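You operate a simulated robot arm through the tools that you are given. There is no shell and no other tool.

The job below is to be done with a simulated two-armed robot. You get a single attempt, and the scene is never put back.

JOB
Put the carton that says "tape" from the wooden bench top on the cupboard top and the carton marked "glass discs" on the top of the heater box. Fetch the cage module from the teal bench top and set it on the cupboard top. Switch the cage switch on. Fetch the mist nozzle that says "2" from the brown desk top and set it on top of the white cartridge. Take the foil roll and leave it on the beige bench top. Open the lower teal drawer, take the carton labelled "plugs" from the beige bench top and leave it in the inside of the lower teal drawer and shut the drawer again. Do these in any order. Set down upright: carton, cage module, mist nozzle.

Only the result counts: the job must be done as asked and must still hold three seconds after the hand-in. Knocking over, shifting, dropping, spilling or breaking anything else fails it.

ROBOT AND FRAMES
Two 7-joint arms with three-finger grippers on one trunk, on a base that moves. Base frame: it is fixed to the floor where the robot stands at the start and does not move with it; the origin is under the middle of the robot, x ahead of it, y to its left, z up. Units: mm, degrees, N and s.
The left shoulder is at the start at [30, 124, 1037], the right one opposite. With the tool pointing down near the work surface each hand reaches from about 100 to 780 mm from the robot's upright axis, wherever it stands, measured 20 degrees to its own side. Places, roughly: beige bench top [3000, -1800, 800]; blue small carton, green flat carton, purple small [3000, -1250, 750]; cage module [1750, 2500, 750]; cage switch [4700, 500, 800]; cupboard top [5000, 2000, 1000]; foil roll (6x6x5 cm) [5000, -1400, 800]; green supply carton, orange disc carton, purple fl [500, 0, 750]; inside of the lower teal drawer [2000, 2600, 500]; lower teal drawer [2000, 2500, 600]; mist nozzle [5000, 1250, 750]; top of the heater box (22x24 cm) [780, -620, 1160]; white cartridge (10x5x5 cm) [5000, 1200, 800]. Payload 2.2 kg a hand.
Tool frame (each hand has its own): the origin (TCP) lies between the finger pads and is the grasp point; the fingertips stand 28 mm ahead of it; z points along the fingers, y is the line along which they close. The gripper opens to 102 mm; its body begins 71 mm behind the TCP.
Orientation is that of the tool frame in the base frame, as a unit quaternion [w, x, y, z]. With the fingers straight down and closing along the base's y, the tool's x points along the base's -x, its y along +y and its z along -z.

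CONTROLS
- The arms move only by the tool play_rows. It takes "left_series", "right_series" or both (then of equal length, played together; a hand with none holds still); each is a list of rows, each a list of 6 numbers: the shift along the tool's x, y, z in units of 100 mm (1.0 is 100 mm), then the turn, a rotation vector about the tool's x, y, z in units of 60 degrees (1.0 is 60 degrees). In form: [[x, y, z, ax, ay, az], ...]. A call has 1 to 20 rows; each row is the pose to reach, as a shift and turn from the pose commanded when the call began, along the tool's axes at that moment. "left_grip" and "right_grip" are, for a hand that has rows, the opening, from 0 (shut) to 1 (fully open), set as the call begins (left out, the last holds). A call with a number of a shift or a turn outside -1 to 1 is refused whole. A row lasts 0.2 s, in which the tool goes at most 50 mm and 8.6 degrees; a call with a longer step from one row to the next is refused whole, and so is a gripper value outside its range. A pose out of reach is approached as far as the arm can. The call stops where the force on the tool passes 40 N (or 10 N more than at its start, if that is more) or the arm is blocked; 0.2 s more then pass. Each finger travels about 143.6 mm/s and halts on what it meets, pressing with about 39 N; the grip force reading is that of the motor and also rises with nothing between the fingers. The clock runs only during rows and for 0.2 s after the last one: add rows that repeat a pose to give the fingers time. The reply holds the time, the measured pose of the TCP, the force on the tool along the base axes, the opening and the grip force, in the units named above and with some noise, with the torque about the TCP (base axes, N m) and any sound that the robot's microphone picked up, and new pictures: "show" is both (left out), scene, wrist or none (wrist: the cameras of the hands that moved).
- Cameras (640 x 400 px; columns grow to the right, rows downward): "scene" is now at [52.8, -14.6, 1759.7]; the picture's right is [-0.18, -0.98, 0.00], its down [-0.67, 0.12, -0.73] and it looks along [0.72, -0.13, -0.68] (base axes); focal length 276 px, centre (320, 200). "left" rides on the left gripper at [72, 38, -86] in its tool frame; the picture's right is [-0.46, 0.89, 0.00], its down [-0.60, -0.32, -0.73] and it looks along [-0.65, -0.34, 0.68] (tool axes); focal length 256 px, centre (320, 200). "right" rides on the right gripper at [69, 44, -86] in its tool frame; the picture's right is [-0.53, 0.85, 0.00], its down [-0.58, -0.36, -0.73] and it looks along [-0.62, -0.39, 0.68] (tool axes); focal length 256 px, centre (320, 200). There is no depth. A picture from a camera that has moved, and an enlarged one, comes with that camera's place and axes in the base frame and with its lens.
- slide_trunk(by): moves the trunk up (or, below 0, down) by that many mm; the arms and the scene camera ride with it, the base frame stays. It gives what a move gives, with no picture.
- steer(legs): drives the robot by 1 to 6 legs, each [ahead, left, turn to the left] in mm, mm and degrees, along the robot's own axes; the way and the turn of a leg run together, so that a leg with both is an arc; at most 1500 mm and 180 degrees a leg. The arms and the cameras ride along, it lands a little off, and it stops where it bumps. It gives what a move gives, and a new picture of the scene camera.
- aim_head(pan, tilt): turns the head with the scene camera to pan (to the left, within 143 degrees either way) and tilt (down, from -29 to 69), counted from straight ahead of the robot. It gives what a move gives, and a new picture of the scene camera.
- close_up(camera, box): a new picture of the part [left, top, right, bottom] of that camera's present view, enlarged. No time passes.
- close_job(): hands the job in; it is judged then, once.

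Nothing tells you exact positions but the pictures and the camera data. Unless the task says otherwise, let go and move clear before handing in.

The tools are called after "Request:" as a command line: name --argument value ..., lists and objects as JSON in quotes. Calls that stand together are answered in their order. play_rows: Moves the arms, as the interface text tells. Its arguments: {"type":"object","properties":{"left_series":{"type":"array","items":{"type":"array","items":{"type":"number"}}},"left_grip":{"type":"number"},"right_series":{"type":"array","items":{"type":"array","items":{"type":"number"}}},"right_grip":{"type":"number"},"show":{"type":"string","enum":["both","scene","wrist","none"]}},"required":[]} The other tools are called the same way: slide_trunk (by) moves the trunk up or down; steer (legs) drives the base; aim_head (pan, tilt) turns the head that bears the scene camera; close_up (camera, box) takes an enlarged picture of a part of a camera's view; close_job () hands the job in.

At the start:

```text
t: 0.0
left_eef_pos: [562.7, 19.4, 1407.3]
left_tcp_rot: [0.0, 0.0, 1.0, 0.0]
left_wrist_force: [0.2, 0.0, -0.1]
left_moment: [0.0, -0.03, -0.03]
left_width: 101.9
left_finger_force: 0.1
right_eef_pos: [316.6, -379.2, 1394.3]
right_tcp_rot: [0.0, -0.001, 1.0, 0.0]
right_wrist_force: [-0.2, 0.1, 0.2]
right_moment: [-0.04, -0.02, -0.02]
right_width: 101.9
right_finger_force: 0.0
trunk travel left (down, up): [-279.0, 261.0]
robot x, y, heading: [4.3, -2.8, -0.0]
head pan, tilt (commanded): [-10.5, 43.0]
```

scene: 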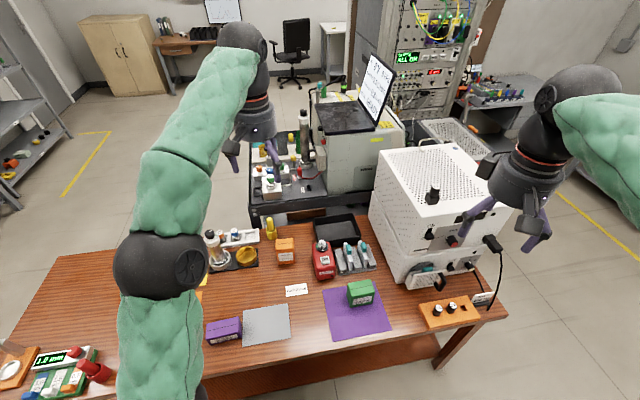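
right: 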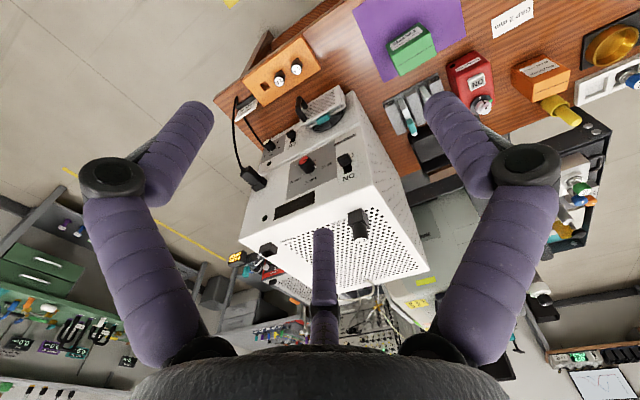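
left: 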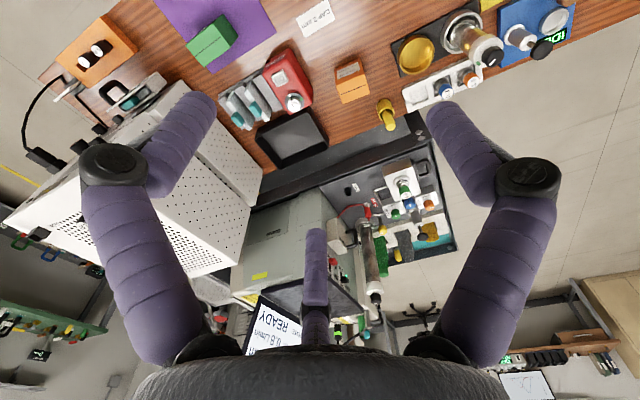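

I see a wooden bench ahead with several small cartons (green, orange, purple), a white perforated heater box at the right, and other furniture further away. First I look closer at the labels.

Request:
close_up --camera "scene" --box '[190, 200, 400, 350]'

Request:
close_up --camera "scene" --box '[320, 100, 520, 340]'

Request:
close_up --camera "right" --box '[340, 0, 600, 160]'

Request:
close_up --camera "scene" --box '[0, 0, 350, 220]'

```text
2.67 times, centred on (295, 275) of scene
camera zoom: at [52.8, -14.6, 1759.7], right [-0.18, -0.98, 0.0], down [-0.67, 0.12, -0.73], along [0.72, -0.13, -0.68], focal length 736 px, centre (387, 0)
```

zoom: 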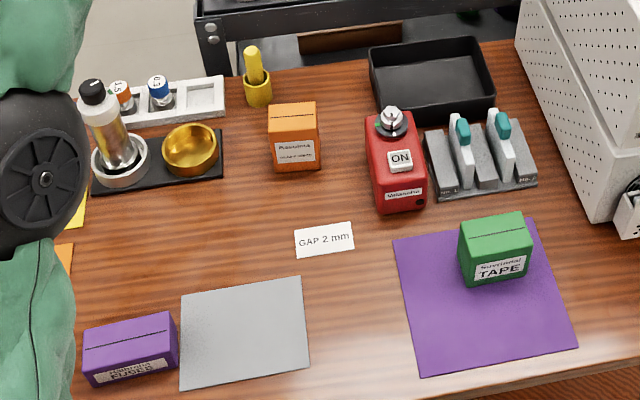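

```text
1.67 times, centred on (420, 220) of scene
camera zoom: at [52.8, -14.6, 1759.7], right [-0.18, -0.98, 0.0], down [-0.67, 0.12, -0.73], along [0.72, -0.13, -0.68], focal length 460 px, centre (153, 167)
```

zoom: 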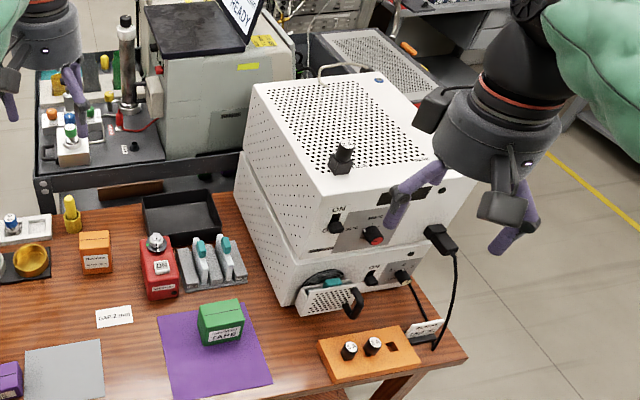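

```text
2.46 times, centred on (470, 80) of right
camera zoom: at [248.1, -335.2, 1480.0], right [0.53, 0.85, 0.0], down [0.58, -0.36, 0.73], along [0.62, -0.39, -0.68], focal length 630 px, centre (-49, 495)
```

zoom: 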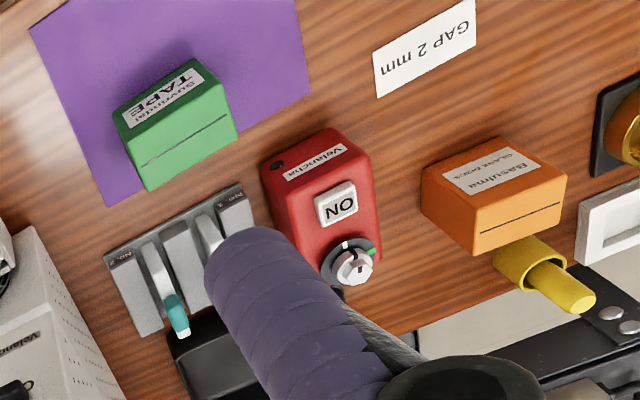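

```text
1.82 times, centred on (175, 110) of scene
camera zoom: at [52.8, -14.6, 1759.7], right [-0.18, -0.98, 0.0], down [-0.67, 0.12, -0.73], along [0.72, -0.13, -0.68], focal length 502 px, centre (584, 364)
```

zoom: 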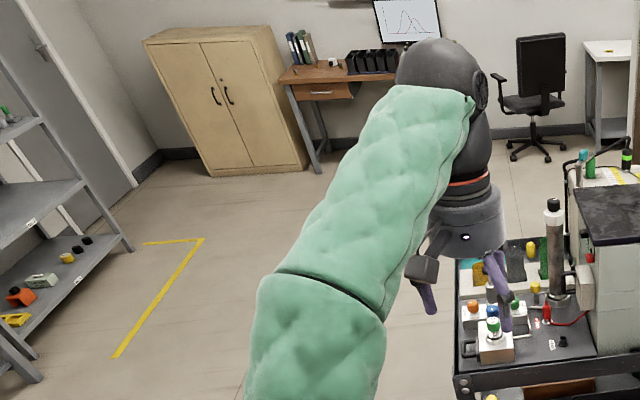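

The orange carton reads "glass discs", the green one "tape", and the purple one is "fuses". Next I look around the room with the head.

Request:
aim_head --pan 60 --tilt 20

Request:
aim_head --pan 0 --tilt 15

Request:
aim_head --pan -50 --tilt 20

Request:
aim_head --pan 110 --tilt 25

Request:
aim_head --pan 0 --tilt 60

```text
t: 1.4
left_eef_pos: [564.2, 18.7, 1406.9]
left_tcp_rot: [0.0, 0.0, 1.0, 0.0]
left_wrist_force: [0.8, 0.8, 0.1]
left_moment: [-0.01, -0.01, -0.01]
left_width: 101.8
left_finger_force: 0.2
right_eef_pos: [318.7, -377.2, 1395.1]
right_tcp_rot: [0.0, 0.0, 1.0, 0.0]
right_wrist_force: [0.2, -0.2, -0.8]
right_moment: [-0.02, -0.01, 0.03]
right_width: 102.1
right_finger_force: 0.0
trunk travel left (down, up): [-279.0, 261.0]
robot x, y, heading: [-4.6, -0.6, 0.0]
head pan, tilt (commanded): [60.0, 20.0]
camera scene: at [17.9, 81.1, 1795.5], right [0.87, -0.5, 0.0], down [-0.17, -0.3, -0.94], along [0.47, 0.81, -0.34], focal length 276 px, centre (320, 200)
```

scene: 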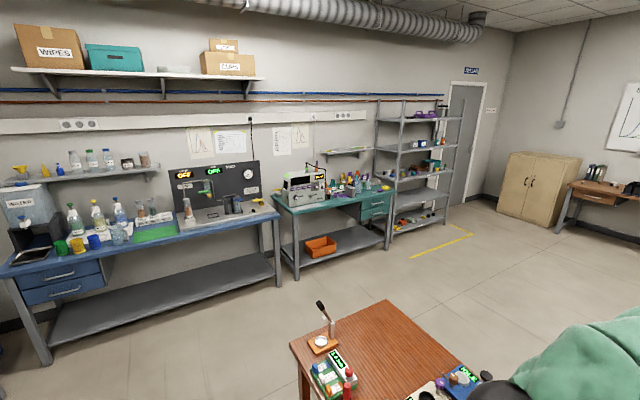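

```text
t: 2.7
left_eef_pos: [564.2, 18.3, 1405.9]
left_tcp_rot: [0.0, 0.0, 1.0, -0.001]
left_wrist_force: [0.1, -0.7, 0.0]
left_moment: [-0.02, -0.01, 0.04]
left_width: 102.3
left_finger_force: 0.2
right_eef_pos: [319.5, -378.8, 1394.2]
right_tcp_rot: [0.0, -0.001, 1.0, 0.001]
right_wrist_force: [-0.7, 0.8, -0.3]
right_moment: [-0.01, -0.04, -0.01]
right_width: 102.1
right_finger_force: 0.2
trunk travel left (down, up): [-279.0, 261.0]
robot x, y, heading: [1.2, -2.1, 0.0]
head pan, tilt (commanded): [0.0, 15.0]
camera scene: at [64.7, 0.6, 1803.6], right [0.0, -1.0, 0.0], down [-0.26, 0.0, -0.97], along [0.97, 0.0, -0.26], focal length 276 px, centre (320, 200)
```

scene: 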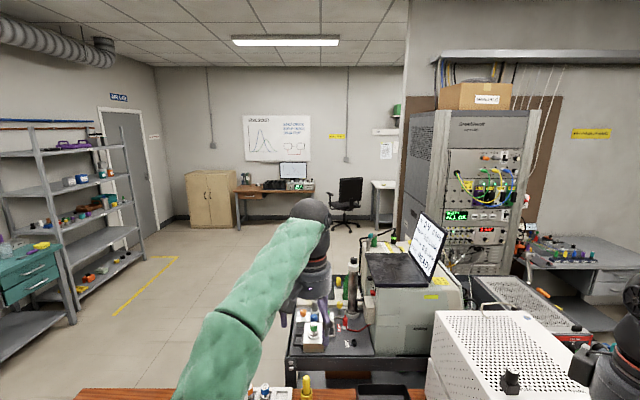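

```text
t: 3.9
left_eef_pos: [563.9, 18.2, 1407.1]
left_tcp_rot: [0.0, 0.0, 1.0, 0.0]
left_wrist_force: [0.0, 0.1, -0.6]
left_moment: [0.03, -0.02, -0.02]
left_width: 102.0
left_finger_force: 0.1
right_eef_pos: [317.7, -377.1, 1394.7]
right_tcp_rot: [0.001, 0.001, 1.0, -0.001]
right_wrist_force: [-0.2, 0.1, 0.2]
right_moment: [-0.02, -0.01, 0.0]
right_width: 102.0
right_finger_force: 0.1
trunk travel left (down, up): [-279.0, 261.0]
robot x, y, heading: [-1.9, -1.6, -0.0]
head pan, tilt (commanded): [-50.0, 20.0]
camera scene: at [31.2, -70.8, 1795.5], right [-0.77, -0.64, 0.0], down [-0.22, 0.26, -0.94], along [0.6, -0.72, -0.34], focal length 276 px, centre (320, 200)
```

scene: 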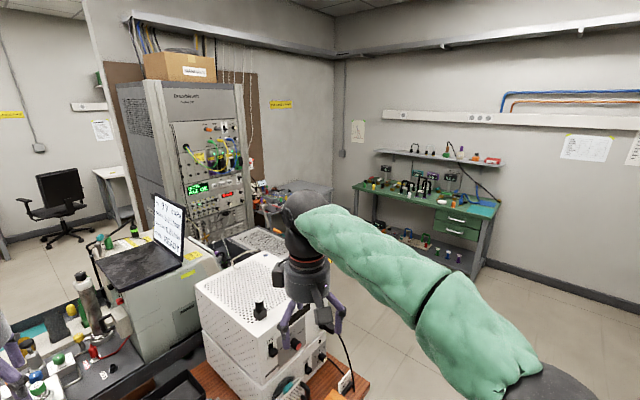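

```text
t: 6.4
left_eef_pos: [563.8, 18.9, 1406.5]
left_tcp_rot: [0.0, -0.001, 1.0, 0.0]
left_wrist_force: [-0.2, -0.6, 0.2]
left_moment: [-0.03, 0.03, -0.01]
left_width: 102.3
left_finger_force: 0.2
right_eef_pos: [317.6, -378.4, 1394.4]
right_tcp_rot: [0.0, 0.0, 1.0, 0.0]
right_wrist_force: [0.6, -0.3, 0.2]
right_moment: [-0.01, 0.02, 0.0]
right_width: 102.1
right_finger_force: 0.2
trunk travel left (down, up): [-279.0, 261.0]
robot x, y, heading: [-0.3, 1.7, -0.2]
head pan, tilt (commanded): [110.0, 25.0]
camera scene: at [-60.2, 87.1, 1787.4], right [0.94, 0.34, 0.0], down [0.14, -0.4, -0.91], along [-0.31, 0.85, -0.42], focal length 276 px, centre (320, 200)
```

scene: 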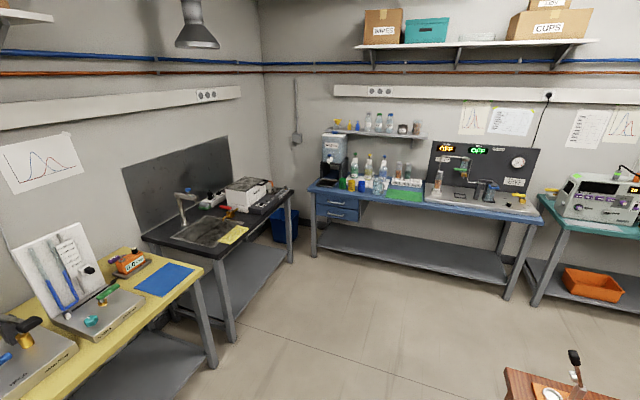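

```text
t: 8.2
left_eef_pos: [562.3, 19.0, 1407.0]
left_tcp_rot: [0.0, 0.0, 1.0, 0.0]
left_wrist_force: [0.9, -0.2, 0.1]
left_moment: [0.01, 0.02, 0.04]
left_width: 101.7
left_finger_force: 0.0
right_eef_pos: [317.2, -378.1, 1395.3]
right_tcp_rot: [0.0, 0.0, 1.0, 0.001]
right_wrist_force: [0.5, -0.7, -0.2]
right_moment: [-0.01, -0.03, 0.0]
right_width: 102.0
right_finger_force: 0.0
trunk travel left (down, up): [-279.0, 261.0]
robot x, y, heading: [-1.2, 2.4, 0.2]
head pan, tilt (commanded): [0.0, 60.0]
camera scene: at [37.9, 0.5, 1737.3], right [0.0, -1.0, 0.0], down [-0.87, 0.0, -0.5], along [0.5, 0.0, -0.87], focal length 276 px, centre (320, 200)
```

scene: 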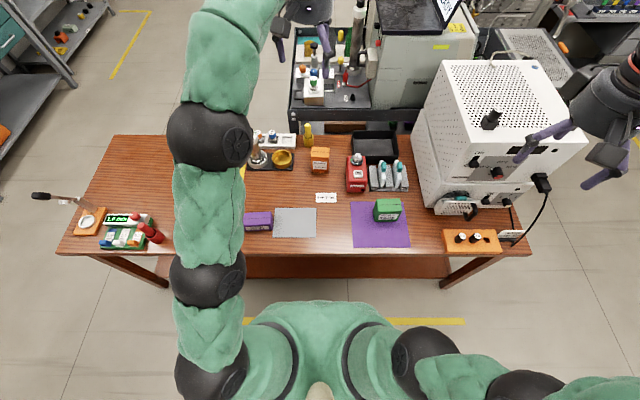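

The room is mapped: the blue, teal and shelving units are to the left, the cupboard and brown desk far ahead, and the green and beige benches to the right. I zoom the wrist cameras on the two cartons to measure them.

Request:
close_up --camera "left" --box '[290, 20, 450, 120]'

Request:
close_up --camera "left" --box '[150, 0, 310, 100]'

Request:
close_up --camera "scene" --box '[220, 110, 420, 260]'

Request:
close_up --camera "scene" --box '[390, 30, 610, 280]'

```text
4.00 times, centred on (370, 70) of left
camera zoom: at [492.2, 57.3, 1493.9], right [0.46, 0.89, 0.0], down [0.6, -0.32, 0.73], along [0.65, -0.34, -0.68], focal length 1024 px, centre (120, 720)
```

zoom: 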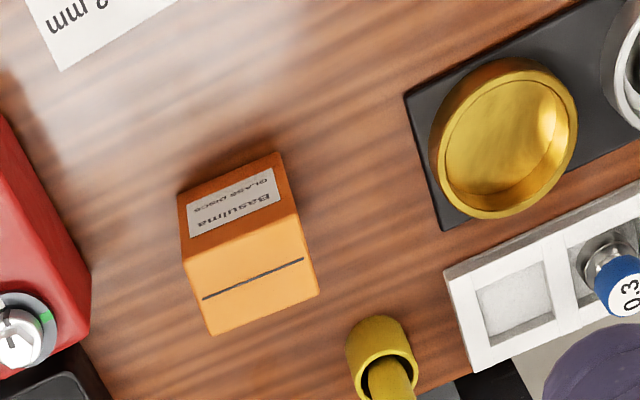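

```text
4.00 times, centred on (230, 50) of left
camera zoom: at [492.2, 57.3, 1493.9], right [0.46, 0.89, 0.0], down [0.6, -0.32, 0.73], along [0.65, -0.34, -0.68], focal length 1024 px, centre (680, 800)
```

zoom: 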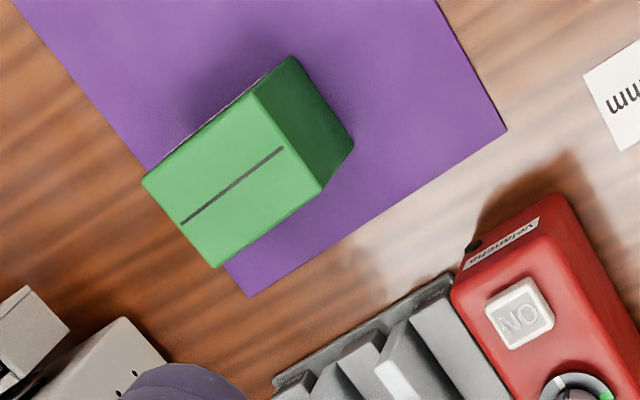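

```text
2.67 times, centred on (320, 185) of scene
camera zoom: at [37.9, 0.5, 1737.3], right [0.0, -1.0, 0.0], down [-0.87, 0.0, -0.5], along [0.5, 0.0, -0.87], focal length 736 px, centre (320, 240)
```

zoom: 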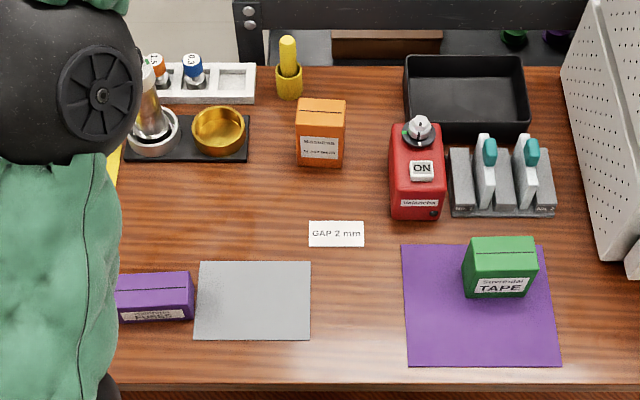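

```text
1.60 times, centred on (500, 155) of scene
camera zoom: at [37.9, 0.5, 1737.3], right [0.0, -1.0, 0.0], down [-0.87, 0.0, -0.5], along [0.5, 0.0, -0.87], focal length 442 px, centre (32, 272)
```

zoom: 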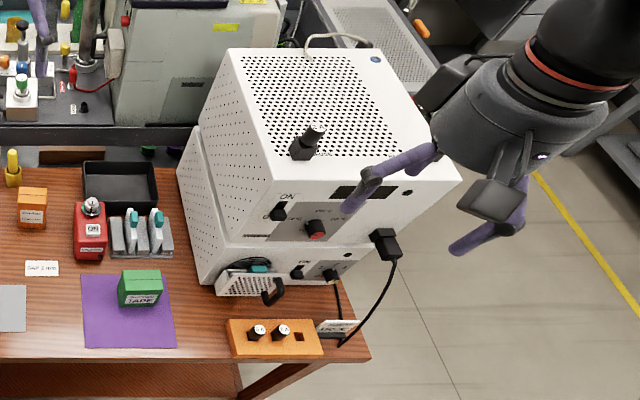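

Orange carton is centred near (786, -1), top about z 837. The tape carton is near (542, -263), top about z 826. I check how much room the base has before driving ahead a little.

Request:
aim_head --pan -35 --tilt 69

Request:
aim_head --pan 0 --tilt 69

```text
t: 9.2
left_eef_pos: [563.7, 17.9, 1406.1]
left_tcp_rot: [-0.001, 0.0, 1.0, 0.0]
left_wrist_force: [-0.6, 0.4, -0.3]
left_moment: [-0.03, 0.03, 0.02]
left_width: 102.2
left_finger_force: 0.1
right_eef_pos: [318.1, -379.0, 1394.4]
right_tcp_rot: [0.0, 0.001, 1.0, 0.0]
right_wrist_force: [-0.4, -0.2, -0.1]
right_moment: [-0.01, -0.02, 0.03]
right_width: 102.1
right_finger_force: 0.0
trunk travel left (down, up): [-279.0, 261.0]
robot x, y, heading: [-0.1, -0.9, -0.0]
head pan, tilt (commanded): [-35.0, 68.8]
camera scene: at [17.1, -31.6, 1728.0], right [-0.57, -0.82, 0.0], down [-0.76, 0.53, -0.36], along [0.3, -0.21, -0.93], focal length 276 px, centre (320, 200)
```

scene: 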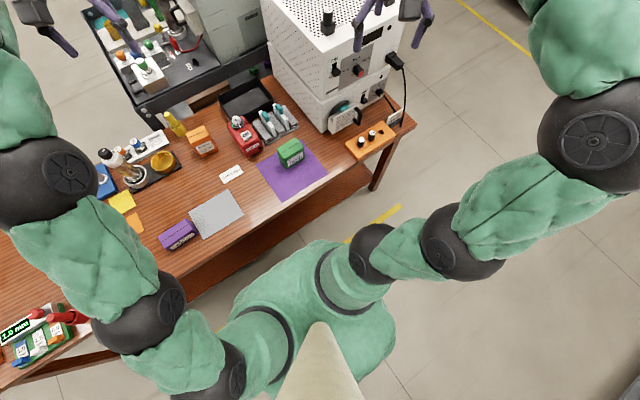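

```text
t: 10.3
left_eef_pos: [563.2, 19.1, 1407.5]
left_tcp_rot: [0.0, 0.0, 1.0, 0.0]
left_wrist_force: [-0.4, 0.0, -0.7]
left_moment: [0.01, -0.02, -0.01]
left_width: 102.1
left_finger_force: 0.1
right_eef_pos: [318.8, -379.2, 1393.7]
right_tcp_rot: [0.0, 0.0, 1.0, 0.0]
right_wrist_force: [0.7, 0.6, -1.4]
right_moment: [0.02, 0.06, -0.03]
right_width: 102.1
right_finger_force: 0.1
trunk travel left (down, up): [-279.0, 261.0]
robot x, y, heading: [-1.8, 0.1, 0.1]
head pan, tilt (commanded): [0.0, 68.8]
camera scene: at [27.2, 0.4, 1727.9], right [0.0, -1.0, 0.0], down [-0.93, 0.0, -0.36], along [0.36, 0.0, -0.93], focal length 276 px, centre (320, 200)
```

scene: 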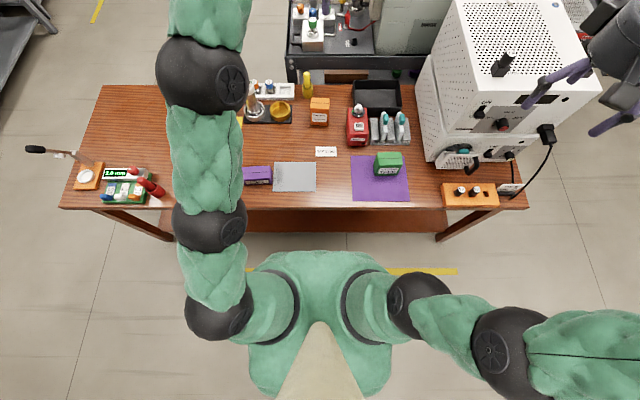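

The base front seems to be at about x=300 and the bench shelf around x=400, so I advance just 60 mm, then lower the trunk.

Request:
steer --legs '[[60, 0, 0]]'

Request:
play_rows --left_series '[[-0.4, 0, 0, 0, 0, 0], [-0.8, -0.1, 0, 0, 0, 0], [-1.0, -0.2, 0, 0, 0, 0], [-1.0, -0.2, 0, 0, 0, 0]]' --right_series '[[-0.4, 0.4, 0, 0, 0, 0.13], [-0.8, 0.8, 0, 0, 0, 0.27], [-1.0, 1.0, 0, 0, 0, 0.4], [-1.0, 1.0, 0, 0, 0, 0.5]]' --show "both"

```text
t: 11.2
left_eef_pos: [624.5, 17.4, 1405.0]
left_tcp_rot: [-0.001, 0.0, 1.0, 0.0]
left_wrist_force: [0.8, -0.2, 0.0]
left_moment: [0.02, 0.04, 0.01]
left_width: 101.9
left_finger_force: 0.0
right_eef_pos: [378.5, -378.2, 1392.2]
right_tcp_rot: [-0.002, 0.001, 1.0, 0.0]
right_wrist_force: [0.9, 0.6, 0.5]
right_moment: [-0.03, 0.06, -0.01]
right_width: 101.8
right_finger_force: 0.1
trunk travel left (down, up): [-279.0, 261.0]
robot x, y, heading: [61.1, -1.8, 0.0]
head pan, tilt (commanded): [0.0, 68.8]
camera scene: at [88.5, 0.5, 1727.9], right [0.0, -1.0, 0.0], down [-0.93, 0.0, -0.36], along [0.36, 0.0, -0.93], focal length 276 px, centre (320, 200)
```

scene: 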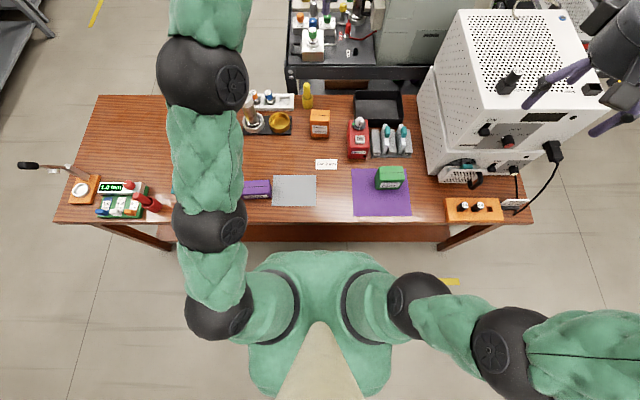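

```text
refused: row 1 steps farther than a row can; nothing moved
```

The drive went well with clearance. I move both hands over their cartons, turning the right hand by 90 degrees so it closes along x.

Request:
play_rows --left_series '[[-0.25, -0.03, 0, 0, 0, 0], [-0.5, -0.06, 0, 0, 0, 0], [-0.75, -0.1, 0, 0, 0, 0], [-1.0, -0.13, 0, 0, 0, 0], [-1.0, -0.16, 0, 0, 0, 0], [-1.0, -0.18, 0, 0, 0, 0], [-1.0, -0.18, 0, 0, 0, 0]]' --right_series '[[-0.25, 0.25, 0, 0, 0, -0.14], [-0.5, 0.5, 0, 0, 0, -0.28], [-0.75, 0.75, 0, 0, 0, -0.42], [-1.0, 1.0, 0, 0, 0, -0.56], [-1.0, 1.0, 0, 0, 0, -0.7], [-1.0, 1.0, 0, 0, 0, -0.84], [-1.0, 1.0, 0, 0, 0, -0.98]]' --show "both"

Request:
slide_trunk --by -270

```text
t: 12.8
left_eef_pos: [668.7, 19.7, 1371.2]
left_tcp_rot: [0.0, 0.0, 1.0, 0.0]
left_wrist_force: [-0.2, -0.2, -0.1]
left_moment: [0.0, 0.0, -0.05]
left_width: 101.9
left_finger_force: 0.0
left hand out of reach, approached as far as the arm can: row 1, 2, 3, 4, 5, 6, 7
right_eef_pos: [477.4, -278.7, 1393.6]
right_tcp_rot: [0.0, -0.493, 0.87, 0.001]
right_wrist_force: [0.9, -0.2, -0.8]
right_moment: [0.02, -0.02, -0.02]
right_width: 101.8
right_finger_force: 0.1
trunk travel left (down, up): [-279.0, 261.0]
robot x, y, heading: [60.9, 3.2, -0.3]
head pan, tilt (commanded): [0.0, 68.8]
camera scene: at [85.8, 0.2, 1727.9], right [0.0, -1.0, 0.0], down [-0.93, 0.0, -0.36], along [0.36, 0.0, -0.93], focal length 276 px, centre (320, 200)
camera right: at [403.7, -315.8, 1479.2], right [-0.45, 0.89, 0.0], down [0.61, 0.31, 0.73], along [0.65, 0.33, -0.68], focal length 256 px, centre (320, 200)
camera left: at [596.9, 57.7, 1457.7], right [0.47, 0.89, 0.0], down [0.6, -0.32, 0.73], along [0.65, -0.34, -0.68], focal length 256 px, centre (320, 200)
```

scene: 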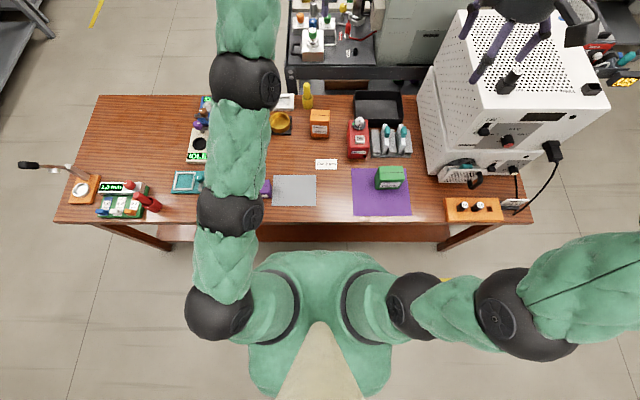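
right: 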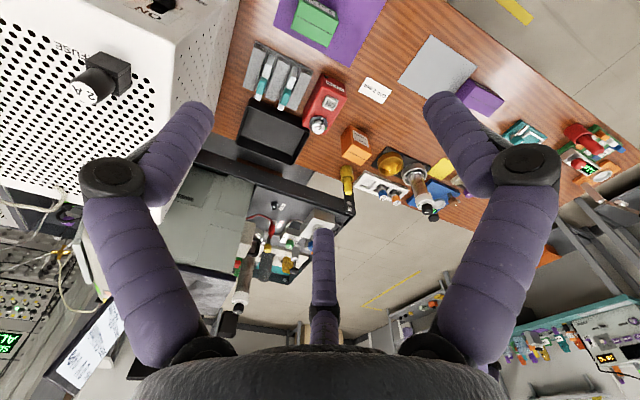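
left: 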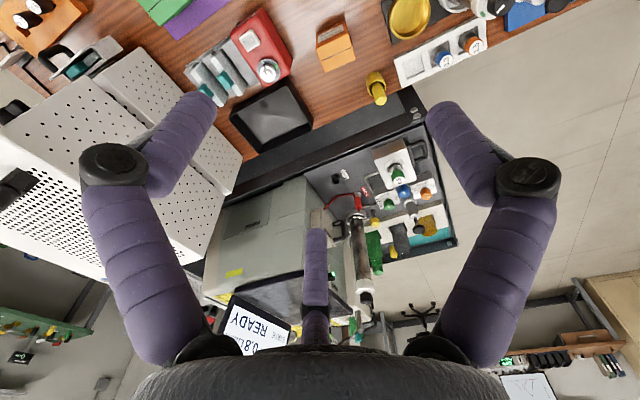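

```text
t: 15.6
left_eef_pos: [668.5, 20.4, 1101.8]
left_tcp_rot: [0.0, 0.0, 1.0, 0.001]
left_wrist_force: [0.0, 0.3, 0.4]
left_moment: [0.01, 0.01, 0.0]
left_width: 102.0
left_finger_force: 0.0
right_eef_pos: [477.3, -279.2, 1123.4]
right_tcp_rot: [0.001, -0.491, 0.871, 0.001]
right_wrist_force: [-0.6, -0.5, 0.0]
right_moment: [0.0, 0.04, 0.01]
right_width: 101.9
right_finger_force: 0.1
trunk travel left (down, up): [-9.0, 531.0]
robot x, y, heading: [58.4, 2.0, -0.2]
head pan, tilt (commanded): [0.0, 68.8]
```

The left arm was at its reach limit at that height, and it should reach further as it descends. I lower both hands 100 mm, finish the right hand's turn and check by picture.

Request:
play_rows --left_series '[[0, 0, 0.2, 0, 0, 0], [0, 0, 0.4, 0, 0, 0], [0, 0, 0.6, 0, 0, 0], [0, 0, 0.8, 0, 0, 0], [0, 0, 1.0, 0, 0, 0]]' --right_series '[[-0.12, -0.12, 0.1, 0, 0, -0.13], [-0.24, -0.24, 0.2, 0, 0, -0.26], [-0.36, -0.36, 0.3, 0, 0, -0.39], [-0.47, -0.47, 0.4, 0, 0, -0.52], [-0.47, -0.47, 0.6, 0, 0, -0.52]]' --show "both"

```text
t: 16.8
left_eef_pos: [666.3, 18.7, 1000.6]
left_tcp_rot: [0.0, -0.001, 1.0, 0.0]
left_wrist_force: [-0.6, -0.7, 0.0]
left_moment: [0.03, 0.01, -0.01]
left_width: 101.9
left_finger_force: 0.1
right_eef_pos: [542.6, -261.8, 1062.6]
right_tcp_rot: [0.001, 0.708, -0.706, 0.001]
right_wrist_force: [-0.3, 0.0, 0.4]
right_moment: [0.0, -0.03, 0.01]
right_width: 102.1
right_finger_force: 0.0
trunk travel left (down, up): [-9.0, 531.0]
robot x, y, heading: [58.8, 0.3, 0.1]
head pan, tilt (commanded): [0.0, 68.8]
camera scene: at [86.1, 0.4, 1457.9], right [0.0, -1.0, 0.0], down [-0.93, 0.0, -0.36], along [0.36, 0.0, -0.93], focal length 276 px, centre (320, 200)
camera right: at [498.9, -331.7, 1148.8], right [-0.85, 0.53, 0.0], down [0.36, 0.58, 0.73], along [0.39, 0.62, -0.68], focal length 256 px, centre (320, 200)
camera left: at [596.3, 58.4, 1087.1], right [0.47, 0.89, 0.0], down [0.6, -0.32, 0.73], along [0.65, -0.34, -0.68], focal length 256 px, centre (320, 200)
```

scene: 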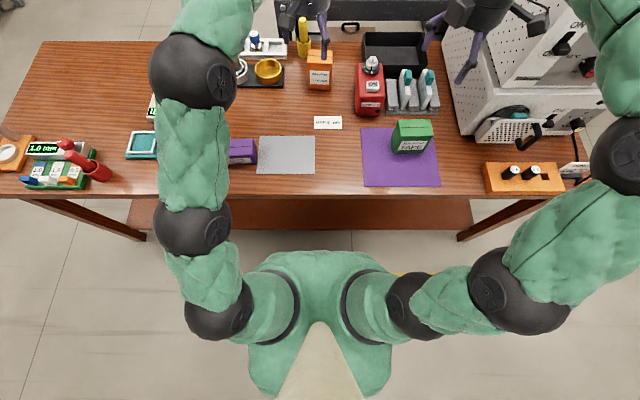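
right: 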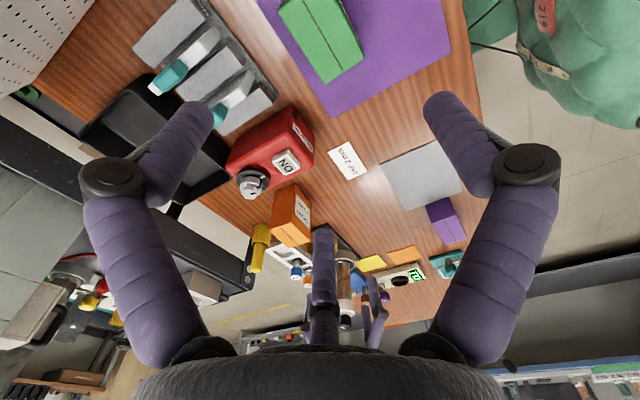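
left: 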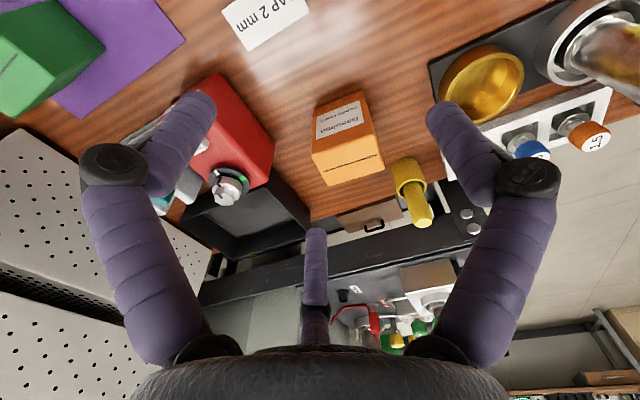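

The right elbow is near the heater box's front, so I look there before going lower.

Request:
aim_head --pan -55 --tilt 50

```text
t: 18.0
left_eef_pos: [667.9, 20.1, 1000.2]
left_tcp_rot: [0.001, 0.0, 1.0, 0.001]
left_wrist_force: [0.3, -0.3, 0.1]
left_moment: [-0.02, 0.03, 0.02]
left_width: 101.9
left_finger_force: 0.1
right_eef_pos: [542.7, -262.4, 1062.9]
right_tcp_rot: [0.0, -0.707, 0.707, -0.001]
right_wrist_force: [0.0, -0.4, 0.4]
right_moment: [0.0, 0.0, 0.01]
right_width: 102.0
right_finger_force: 0.0
trunk travel left (down, up): [-9.0, 531.0]
robot x, y, heading: [59.9, -0.6, 0.1]
head pan, tilt (commanded): [-55.0, 50.0]
camera scene: at [74.2, -62.5, 1479.9], right [-0.82, -0.57, 0.0], down [-0.44, 0.63, -0.64], along [0.37, -0.53, -0.77], focal length 276 px, centre (320, 200)
```

scene: 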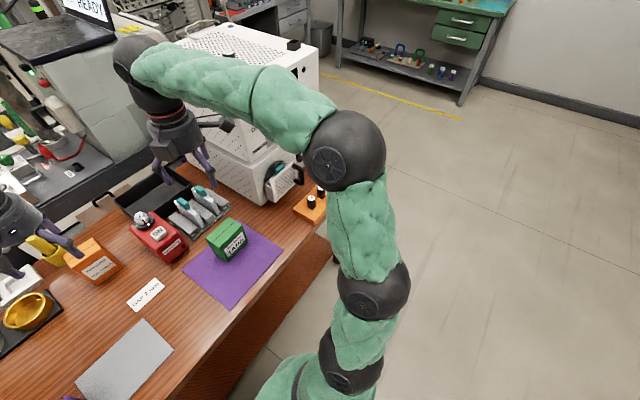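

The forearm clears the heater by about 50 mm. I zoom both wrist cameras to refine carton positions.

Request:
close_up --camera "right" --box '[240, 0, 480, 150]'

Request:
close_up --camera "left" --box '[230, 60, 470, 210]'

```text
2.67 times, centred on (360, 75) of right
camera zoom: at [498.5, -331.6, 1149.1], right [-0.85, 0.53, 0.0], down [0.37, 0.58, 0.73], along [0.39, 0.62, -0.68], focal length 683 px, centre (213, 533)
```

zoom: 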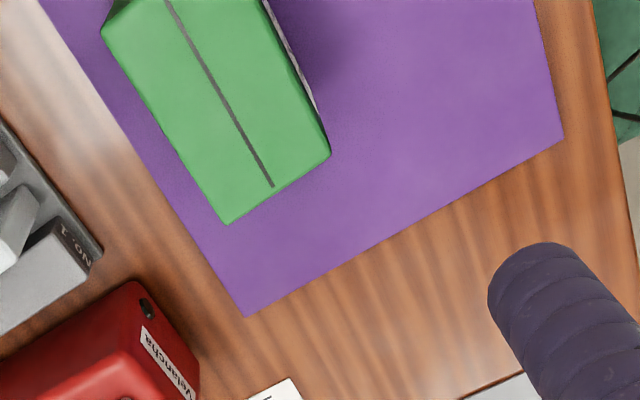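

```text
2.67 times, centred on (350, 135) of left
camera zoom: at [596.2, 58.6, 1087.6], right [0.47, 0.89, 0.0], down [0.6, -0.32, 0.73], along [0.65, -0.34, -0.68], focal length 683 px, centre (240, 373)
```

zoom: 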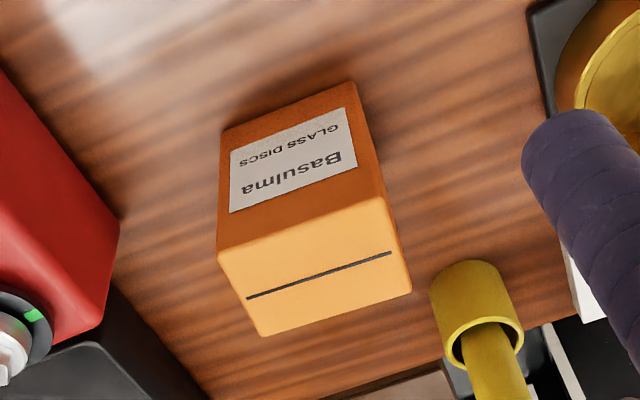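

The tape hand is well aligned. The orange carton is centred near (777, 1), its top at about 855 and turned about 6 degrees clockwise. I extend the left hand over it and lower the right.

Request:
play_rows --left_series '[[-0.2, -0.04, 0, 0, 0, 0.02], [-0.4, -0.08, 0, 0, 0, 0.04], [-0.6, -0.12, 0, 0, 0, 0.06], [-0.8, -0.16, 0, 0, 0, 0.08], [-1.0, -0.18, 0, 0, 0, 0.1], [-1.0, -0.18, 0, 0, 0, 0.1]]' --right_series '[[-0.03, 0.02, 0.2, 0, 0, 0], [-0.03, 0.02, 0.4, 0, 0, 0], [-0.03, 0.02, 0.6, 0, 0, 0], [-0.03, 0.02, 0.8, 0, 0, 0], [-0.03, 0.02, 1.0, 0, 0, 0], [-0.03, 0.02, 1.0, 0, 0, 0]]' --show "both"

```text
t: 19.4
left_eef_pos: [730.7, 7.1, 984.5]
left_tcp_rot: [0.0, 0.052, 0.999, 0.0]
left_wrist_force: [0.7, 0.2, 0.1]
left_moment: [-0.01, -0.04, -0.02]
left_width: 101.7
left_finger_force: 0.0
left hand out of reach, approached as far as the arm can: row 3, 4, 5, 6
right_eef_pos: [539.9, -262.1, 963.8]
right_tcp_rot: [0.0, -0.707, 0.707, 0.0]
right_wrist_force: [-0.4, 0.9, 0.4]
right_moment: [-0.02, -0.01, 0.0]
right_width: 102.0
right_finger_force: 0.0
trunk travel left (down, up): [-9.0, 531.0]
robot x, y, heading: [54.4, 1.0, -0.1]
head pan, tilt (commanded): [-55.0, 50.0]
camera scene: at [73.5, -62.4, 1480.0], right [-0.82, -0.57, 0.0], down [-0.44, 0.63, -0.64], along [0.37, -0.53, -0.77], focal length 276 px, centre (320, 200)
camera right: at [495.2, -329.8, 1049.5], right [-0.85, 0.53, 0.0], down [0.36, 0.58, 0.73], along [0.39, 0.62, -0.68], focal length 256 px, centre (320, 200)
camera left: at [663.5, 53.0, 1072.5], right [0.56, 0.83, 0.0], down [0.57, -0.38, 0.73], along [0.61, -0.41, -0.68], focal length 256 px, centre (320, 200)
```

scene: 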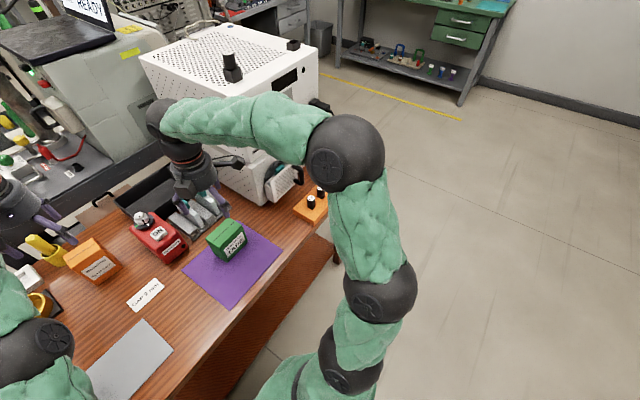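
right: 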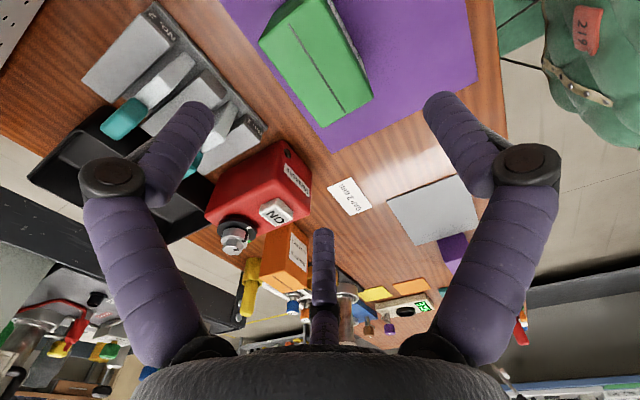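
left: 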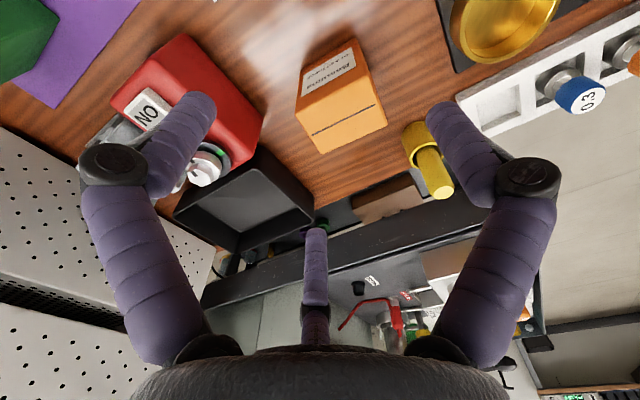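

The left arm gains reach as it descends, so I go lower while moving forward, staying above the carton top. The right hand continues down to the tape carton.

Request:
play_rows --left_series '[[0.0, -0.03, 0.2, 0, 0, 0], [-0.02, -0.06, 0.4, 0, 0, 0], [-0.1, -0.06, 0.6, 0, 0, 0], [-0.2, -0.06, 0.8, 0, 0, 0], [-0.3, -0.06, 0.9, 0, 0, 0], [-0.4, -0.06, 0.9, 0, 0, 0], [-0.4, -0.06, 0.9, 0, 0, 0]]' --right_series '[[0, 0, 0.2, 0, 0, 0], [0, 0, 0.4, 0, 0, 0], [0, 0, 0.6, 0, 0, 0], [0, 0, 0.8, 0, 0, 0], [0, 0, 1.0, 0, 0, 0], [0, 0, 1.0, 0, 0, 0], [0, 0, 1.0, 0, 0, 0]]' --show "both"

```text
t: 21.0
left_eef_pos: [763.5, -2.3, 891.1]
left_tcp_rot: [0.0, 0.053, 0.999, -0.001]
left_wrist_force: [0.0, 0.4, 0.0]
left_moment: [0.01, 0.03, 0.05]
left_width: 101.8
left_finger_force: 0.1
left hand out of reach, approached as far as the arm can: row 6, 7
right_eef_pos: [539.1, -260.8, 865.1]
right_tcp_rot: [0.0, 0.708, -0.707, 0.0]
right_wrist_force: [-0.4, -0.4, 0.0]
right_moment: [0.01, -0.03, 0.0]
right_width: 101.9
right_finger_force: 0.1
trunk travel left (down, up): [-9.0, 531.0]
robot x, y, heading: [56.7, -1.6, -0.2]
head pan, tilt (commanded): [-55.0, 50.0]
camera scene: at [74.2, -62.6, 1479.9], right [-0.82, -0.57, 0.0], down [-0.44, 0.63, -0.64], along [0.37, -0.53, -0.77], focal length 276 px, centre (320, 200)
camera right: at [495.4, -329.5, 949.5], right [-0.85, 0.53, 0.0], down [0.37, 0.58, 0.73], along [0.39, 0.62, -0.68], focal length 256 px, centre (320, 200)
camera left: at [695.9, 43.9, 979.4], right [0.55, 0.83, 0.0], down [0.57, -0.38, 0.73], along [0.61, -0.41, -0.68], focal length 256 px, centre (320, 200)
```

scene: 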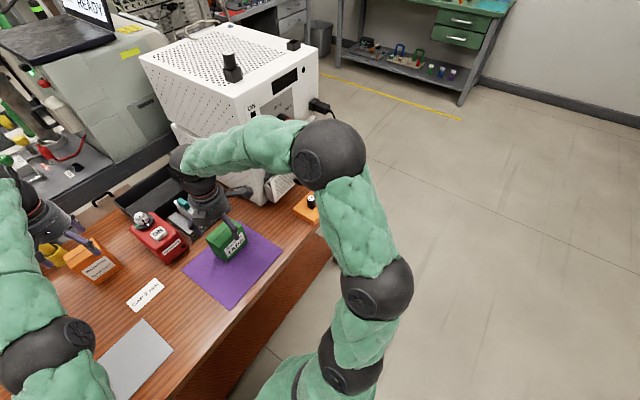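
right: 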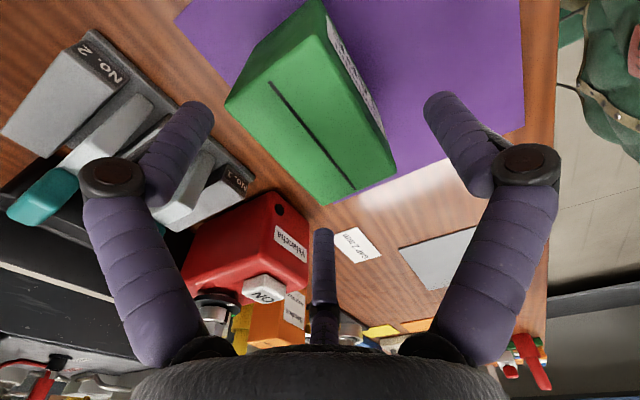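
left: 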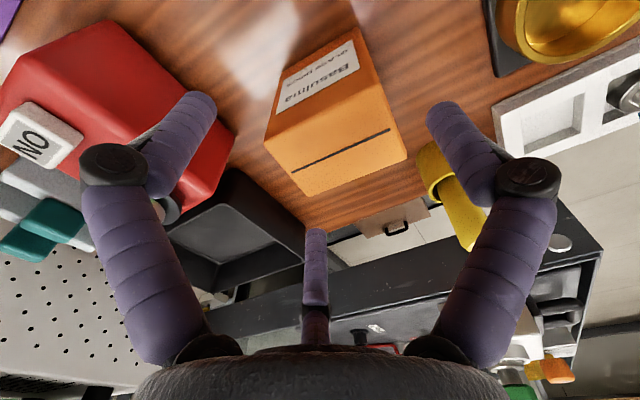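

Fingers straddle both cartons with room to the red box. I descend to grasp height with both hands.

Request:
play_rows --left_series '[[0, 0.05, 0.15, 0, 0, 0], [-0.02, 0.05, 0.3, 0, 0, 0], [-0.04, 0.05, 0.45, 0, 0, 0], [-0.07, 0.05, 0.6, 0, 0, 0], [-0.1, 0.05, 0.76, 0, 0, 0], [-0.1, 0.05, 0.76, 0, 0, 0]]' --right_series '[[0, 0, 0.15, 0, 0, 0], [0, 0, 0.3, 0, 0, 0], [0, 0, 0.45, 0, 0, 0], [0, 0, 0.6, 0, 0, 0], [0, 0, 0.7, 0, 0, 0], [0, 0, 0.7, 0, 0, 0]]' --show "both"

```text
t: 21.7
left_eef_pos: [766.4, 1.3, 864.7]
left_tcp_rot: [0.0, 0.052, 0.999, 0.001]
left_wrist_force: [0.2, 0.7, 1.4]
left_moment: [-0.04, -0.03, 0.01]
left_width: 102.1
left_finger_force: 0.0
right_eef_pos: [546.2, -261.0, 845.0]
right_tcp_rot: [0.009, -0.705, 0.709, -0.01]
right_wrist_force: [0.8, 4.1, 9.7]
right_moment: [0.23, -0.19, 0.03]
right_width: 102.8
right_finger_force: 0.0
trunk travel left (down, up): [-9.0, 531.0]
robot x, y, heading: [57.9, 0.2, -0.0]
head pan, tilt (commanded): [-55.0, 50.0]
stopped in row 3 (right hand): the force on the tool passed its limit at 48 N (the readings are from after the stop); the commanded pose is now the measured one
camera scene: at [74.3, -62.1, 1479.9], right [-0.82, -0.57, 0.0], down [-0.44, 0.63, -0.64], along [0.37, -0.53, -0.77], focal length 276 px, centre (320, 200)
camera right: at [499.1, -329.9, 929.4], right [-0.84, 0.54, -0.02], down [0.35, 0.57, 0.74], along [0.41, 0.62, -0.67], focal length 256 px, centre (320, 200)
camera left: at [698.2, 47.9, 951.2], right [0.55, 0.83, 0.0], down [0.57, -0.38, 0.73], along [0.61, -0.41, -0.68], focal length 256 px, centre (320, 200)
```

scene: 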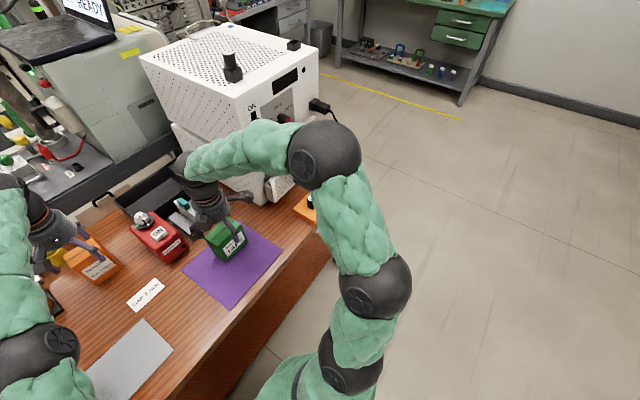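
right: 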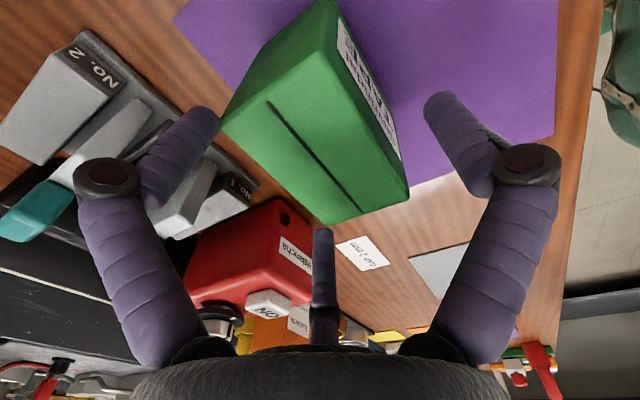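
left: 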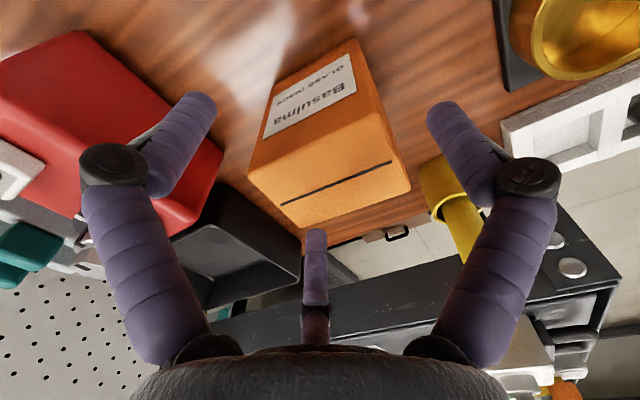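

The right hand met something at z=845. I look closely before doing anything more.

Request:
close_up --camera "scene" --box '[120, 130, 340, 290]'

Request:
close_up --camera "right" --box '[40, 60, 340, 260]'

Request:
close_up --camera "right" --box '[200, 60, 600, 320]'

```text
2.50 times, centred on (230, 210) of scene
camera zoom: at [74.3, -62.1, 1479.9], right [-0.82, -0.57, 0.0], down [-0.44, 0.63, -0.64], along [0.37, -0.53, -0.77], focal length 690 px, centre (545, 175)
```

zoom: 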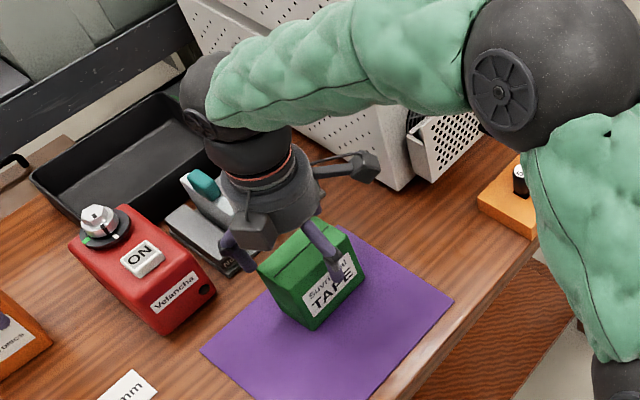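

```text
2.00 times, centred on (190, 160) of right
camera zoom: at [499.1, -329.9, 929.4], right [-0.84, 0.54, -0.02], down [0.35, 0.57, 0.74], along [0.41, 0.62, -0.67], focal length 512 px, centre (580, 280)
```

zoom: 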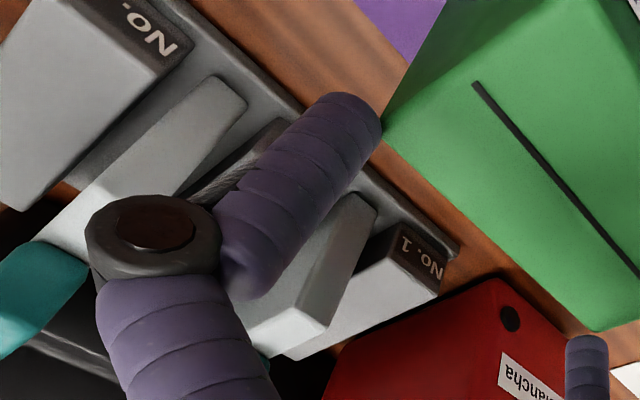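

```text
1.54 times, centred on (400, 190) of right
camera zoom: at [499.1, -329.9, 929.4], right [-0.84, 0.54, -0.02], down [0.35, 0.57, 0.74], along [0.41, 0.62, -0.67], focal length 394 px, centre (197, 215)
```

zoom: 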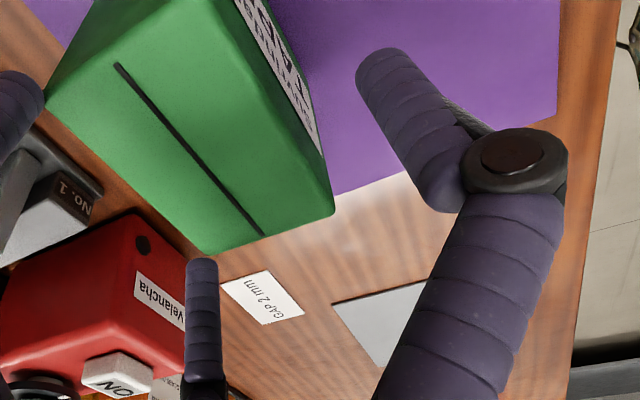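

The gripper is a centric three-finger type, so closing along x put a finger on the tape carton's corner. I lift the right hand and turn it back so the carton's long side lies along the thumb axis. The left hand carries on to its grasp height.

Request:
play_rows --left_series '[[0, 0, 0, 0, 0, 0], [0, 0, 0, 0, 0, 0], [-0.02, 0, 0.1, 0, 0, 0], [-0.04, 0, 0.2, 0, 0, 0], [-0.06, 0, 0.3, 0, 0, 0], [-0.08, 0, 0.4, 0, 0, 0], [-0.1, 0.01, 0.5, 0, 0, 0], [-0.1, 0.01, 0.52, 0, 0, 0], [-0.1, 0.01, 0.52, 0, 0, 0]]' --right_series '[[0, 0, -0.3, 0, 0, 0], [0, 0, -0.7, -0.02, 0, 0], [0, 0, -0.7, -0.024, 0.002, 0.14], [0, 0, -0.7, -0.024, 0.004, 0.28], [0, 0, -0.7, -0.024, 0.006, 0.42], [0, 0, -0.7, -0.024, 0.008, 0.56], [0, 0, -0.7, -0.024, 0.01, 0.7], [0, 0, -0.7, -0.024, 0.011, 0.84], [0, 0, -0.7, -0.024, 0.012, 0.98]]' --show "both"

```text
t: 23.7
left_eef_pos: [774.1, 1.6, 810.4]
left_tcp_rot: [0.0, 0.053, 0.999, -0.001]
left_wrist_force: [0.7, -0.1, -0.2]
left_moment: [-0.03, -0.03, 0.01]
left_width: 102.0
left_finger_force: 0.0
right_eef_pos: [543.4, -261.1, 912.5]
right_tcp_rot: [-0.003, -0.265, 0.964, 0.001]
right_wrist_force: [-0.2, -0.4, -1.2]
right_moment: [0.01, -0.01, -0.03]
right_width: 102.0
right_finger_force: 0.1
trunk travel left (down, up): [-9.0, 531.0]
robot x, y, heading: [57.8, -2.5, 0.0]
head pan, tilt (commanded): [-55.0, 50.0]
camera scene: at [74.2, -62.6, 1479.9], right [-0.82, -0.57, 0.0], down [-0.44, 0.63, -0.64], along [0.37, -0.53, -0.77], focal length 276 px, centre (320, 200)
camera right: at [461.9, -259.5, 999.1], right [0.03, 1.0, 0.0], down [0.69, -0.02, 0.73], along [0.73, -0.02, -0.69], focal length 256 px, centre (320, 200)
camera left: at [707.9, 48.0, 898.7], right [0.56, 0.83, 0.0], down [0.57, -0.38, 0.73], along [0.61, -0.41, -0.68], focal length 256 px, centre (320, 200)
```

scene: 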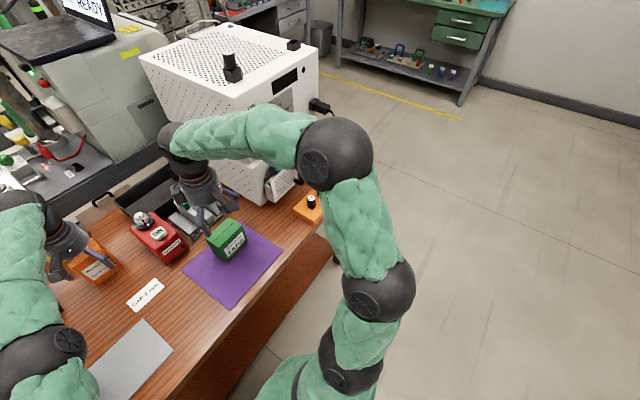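
right: 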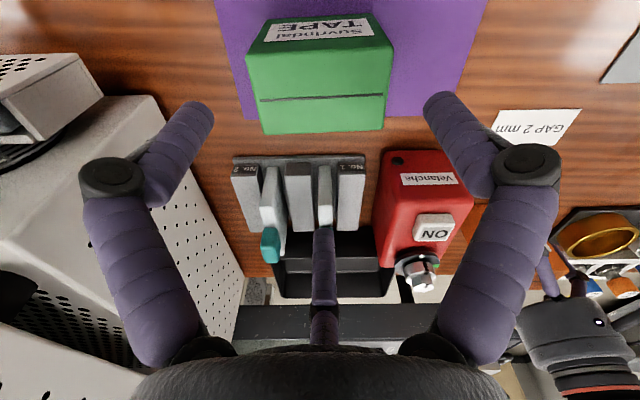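
left: 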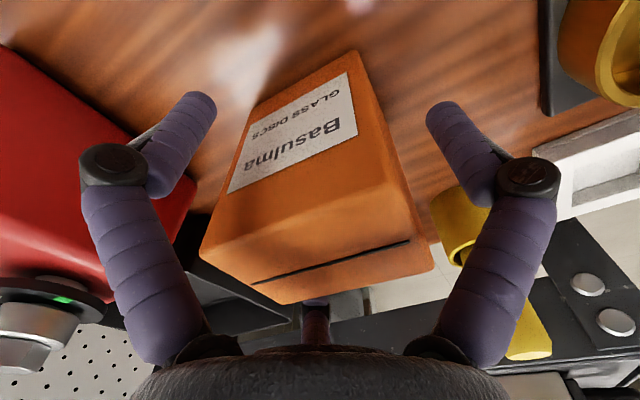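

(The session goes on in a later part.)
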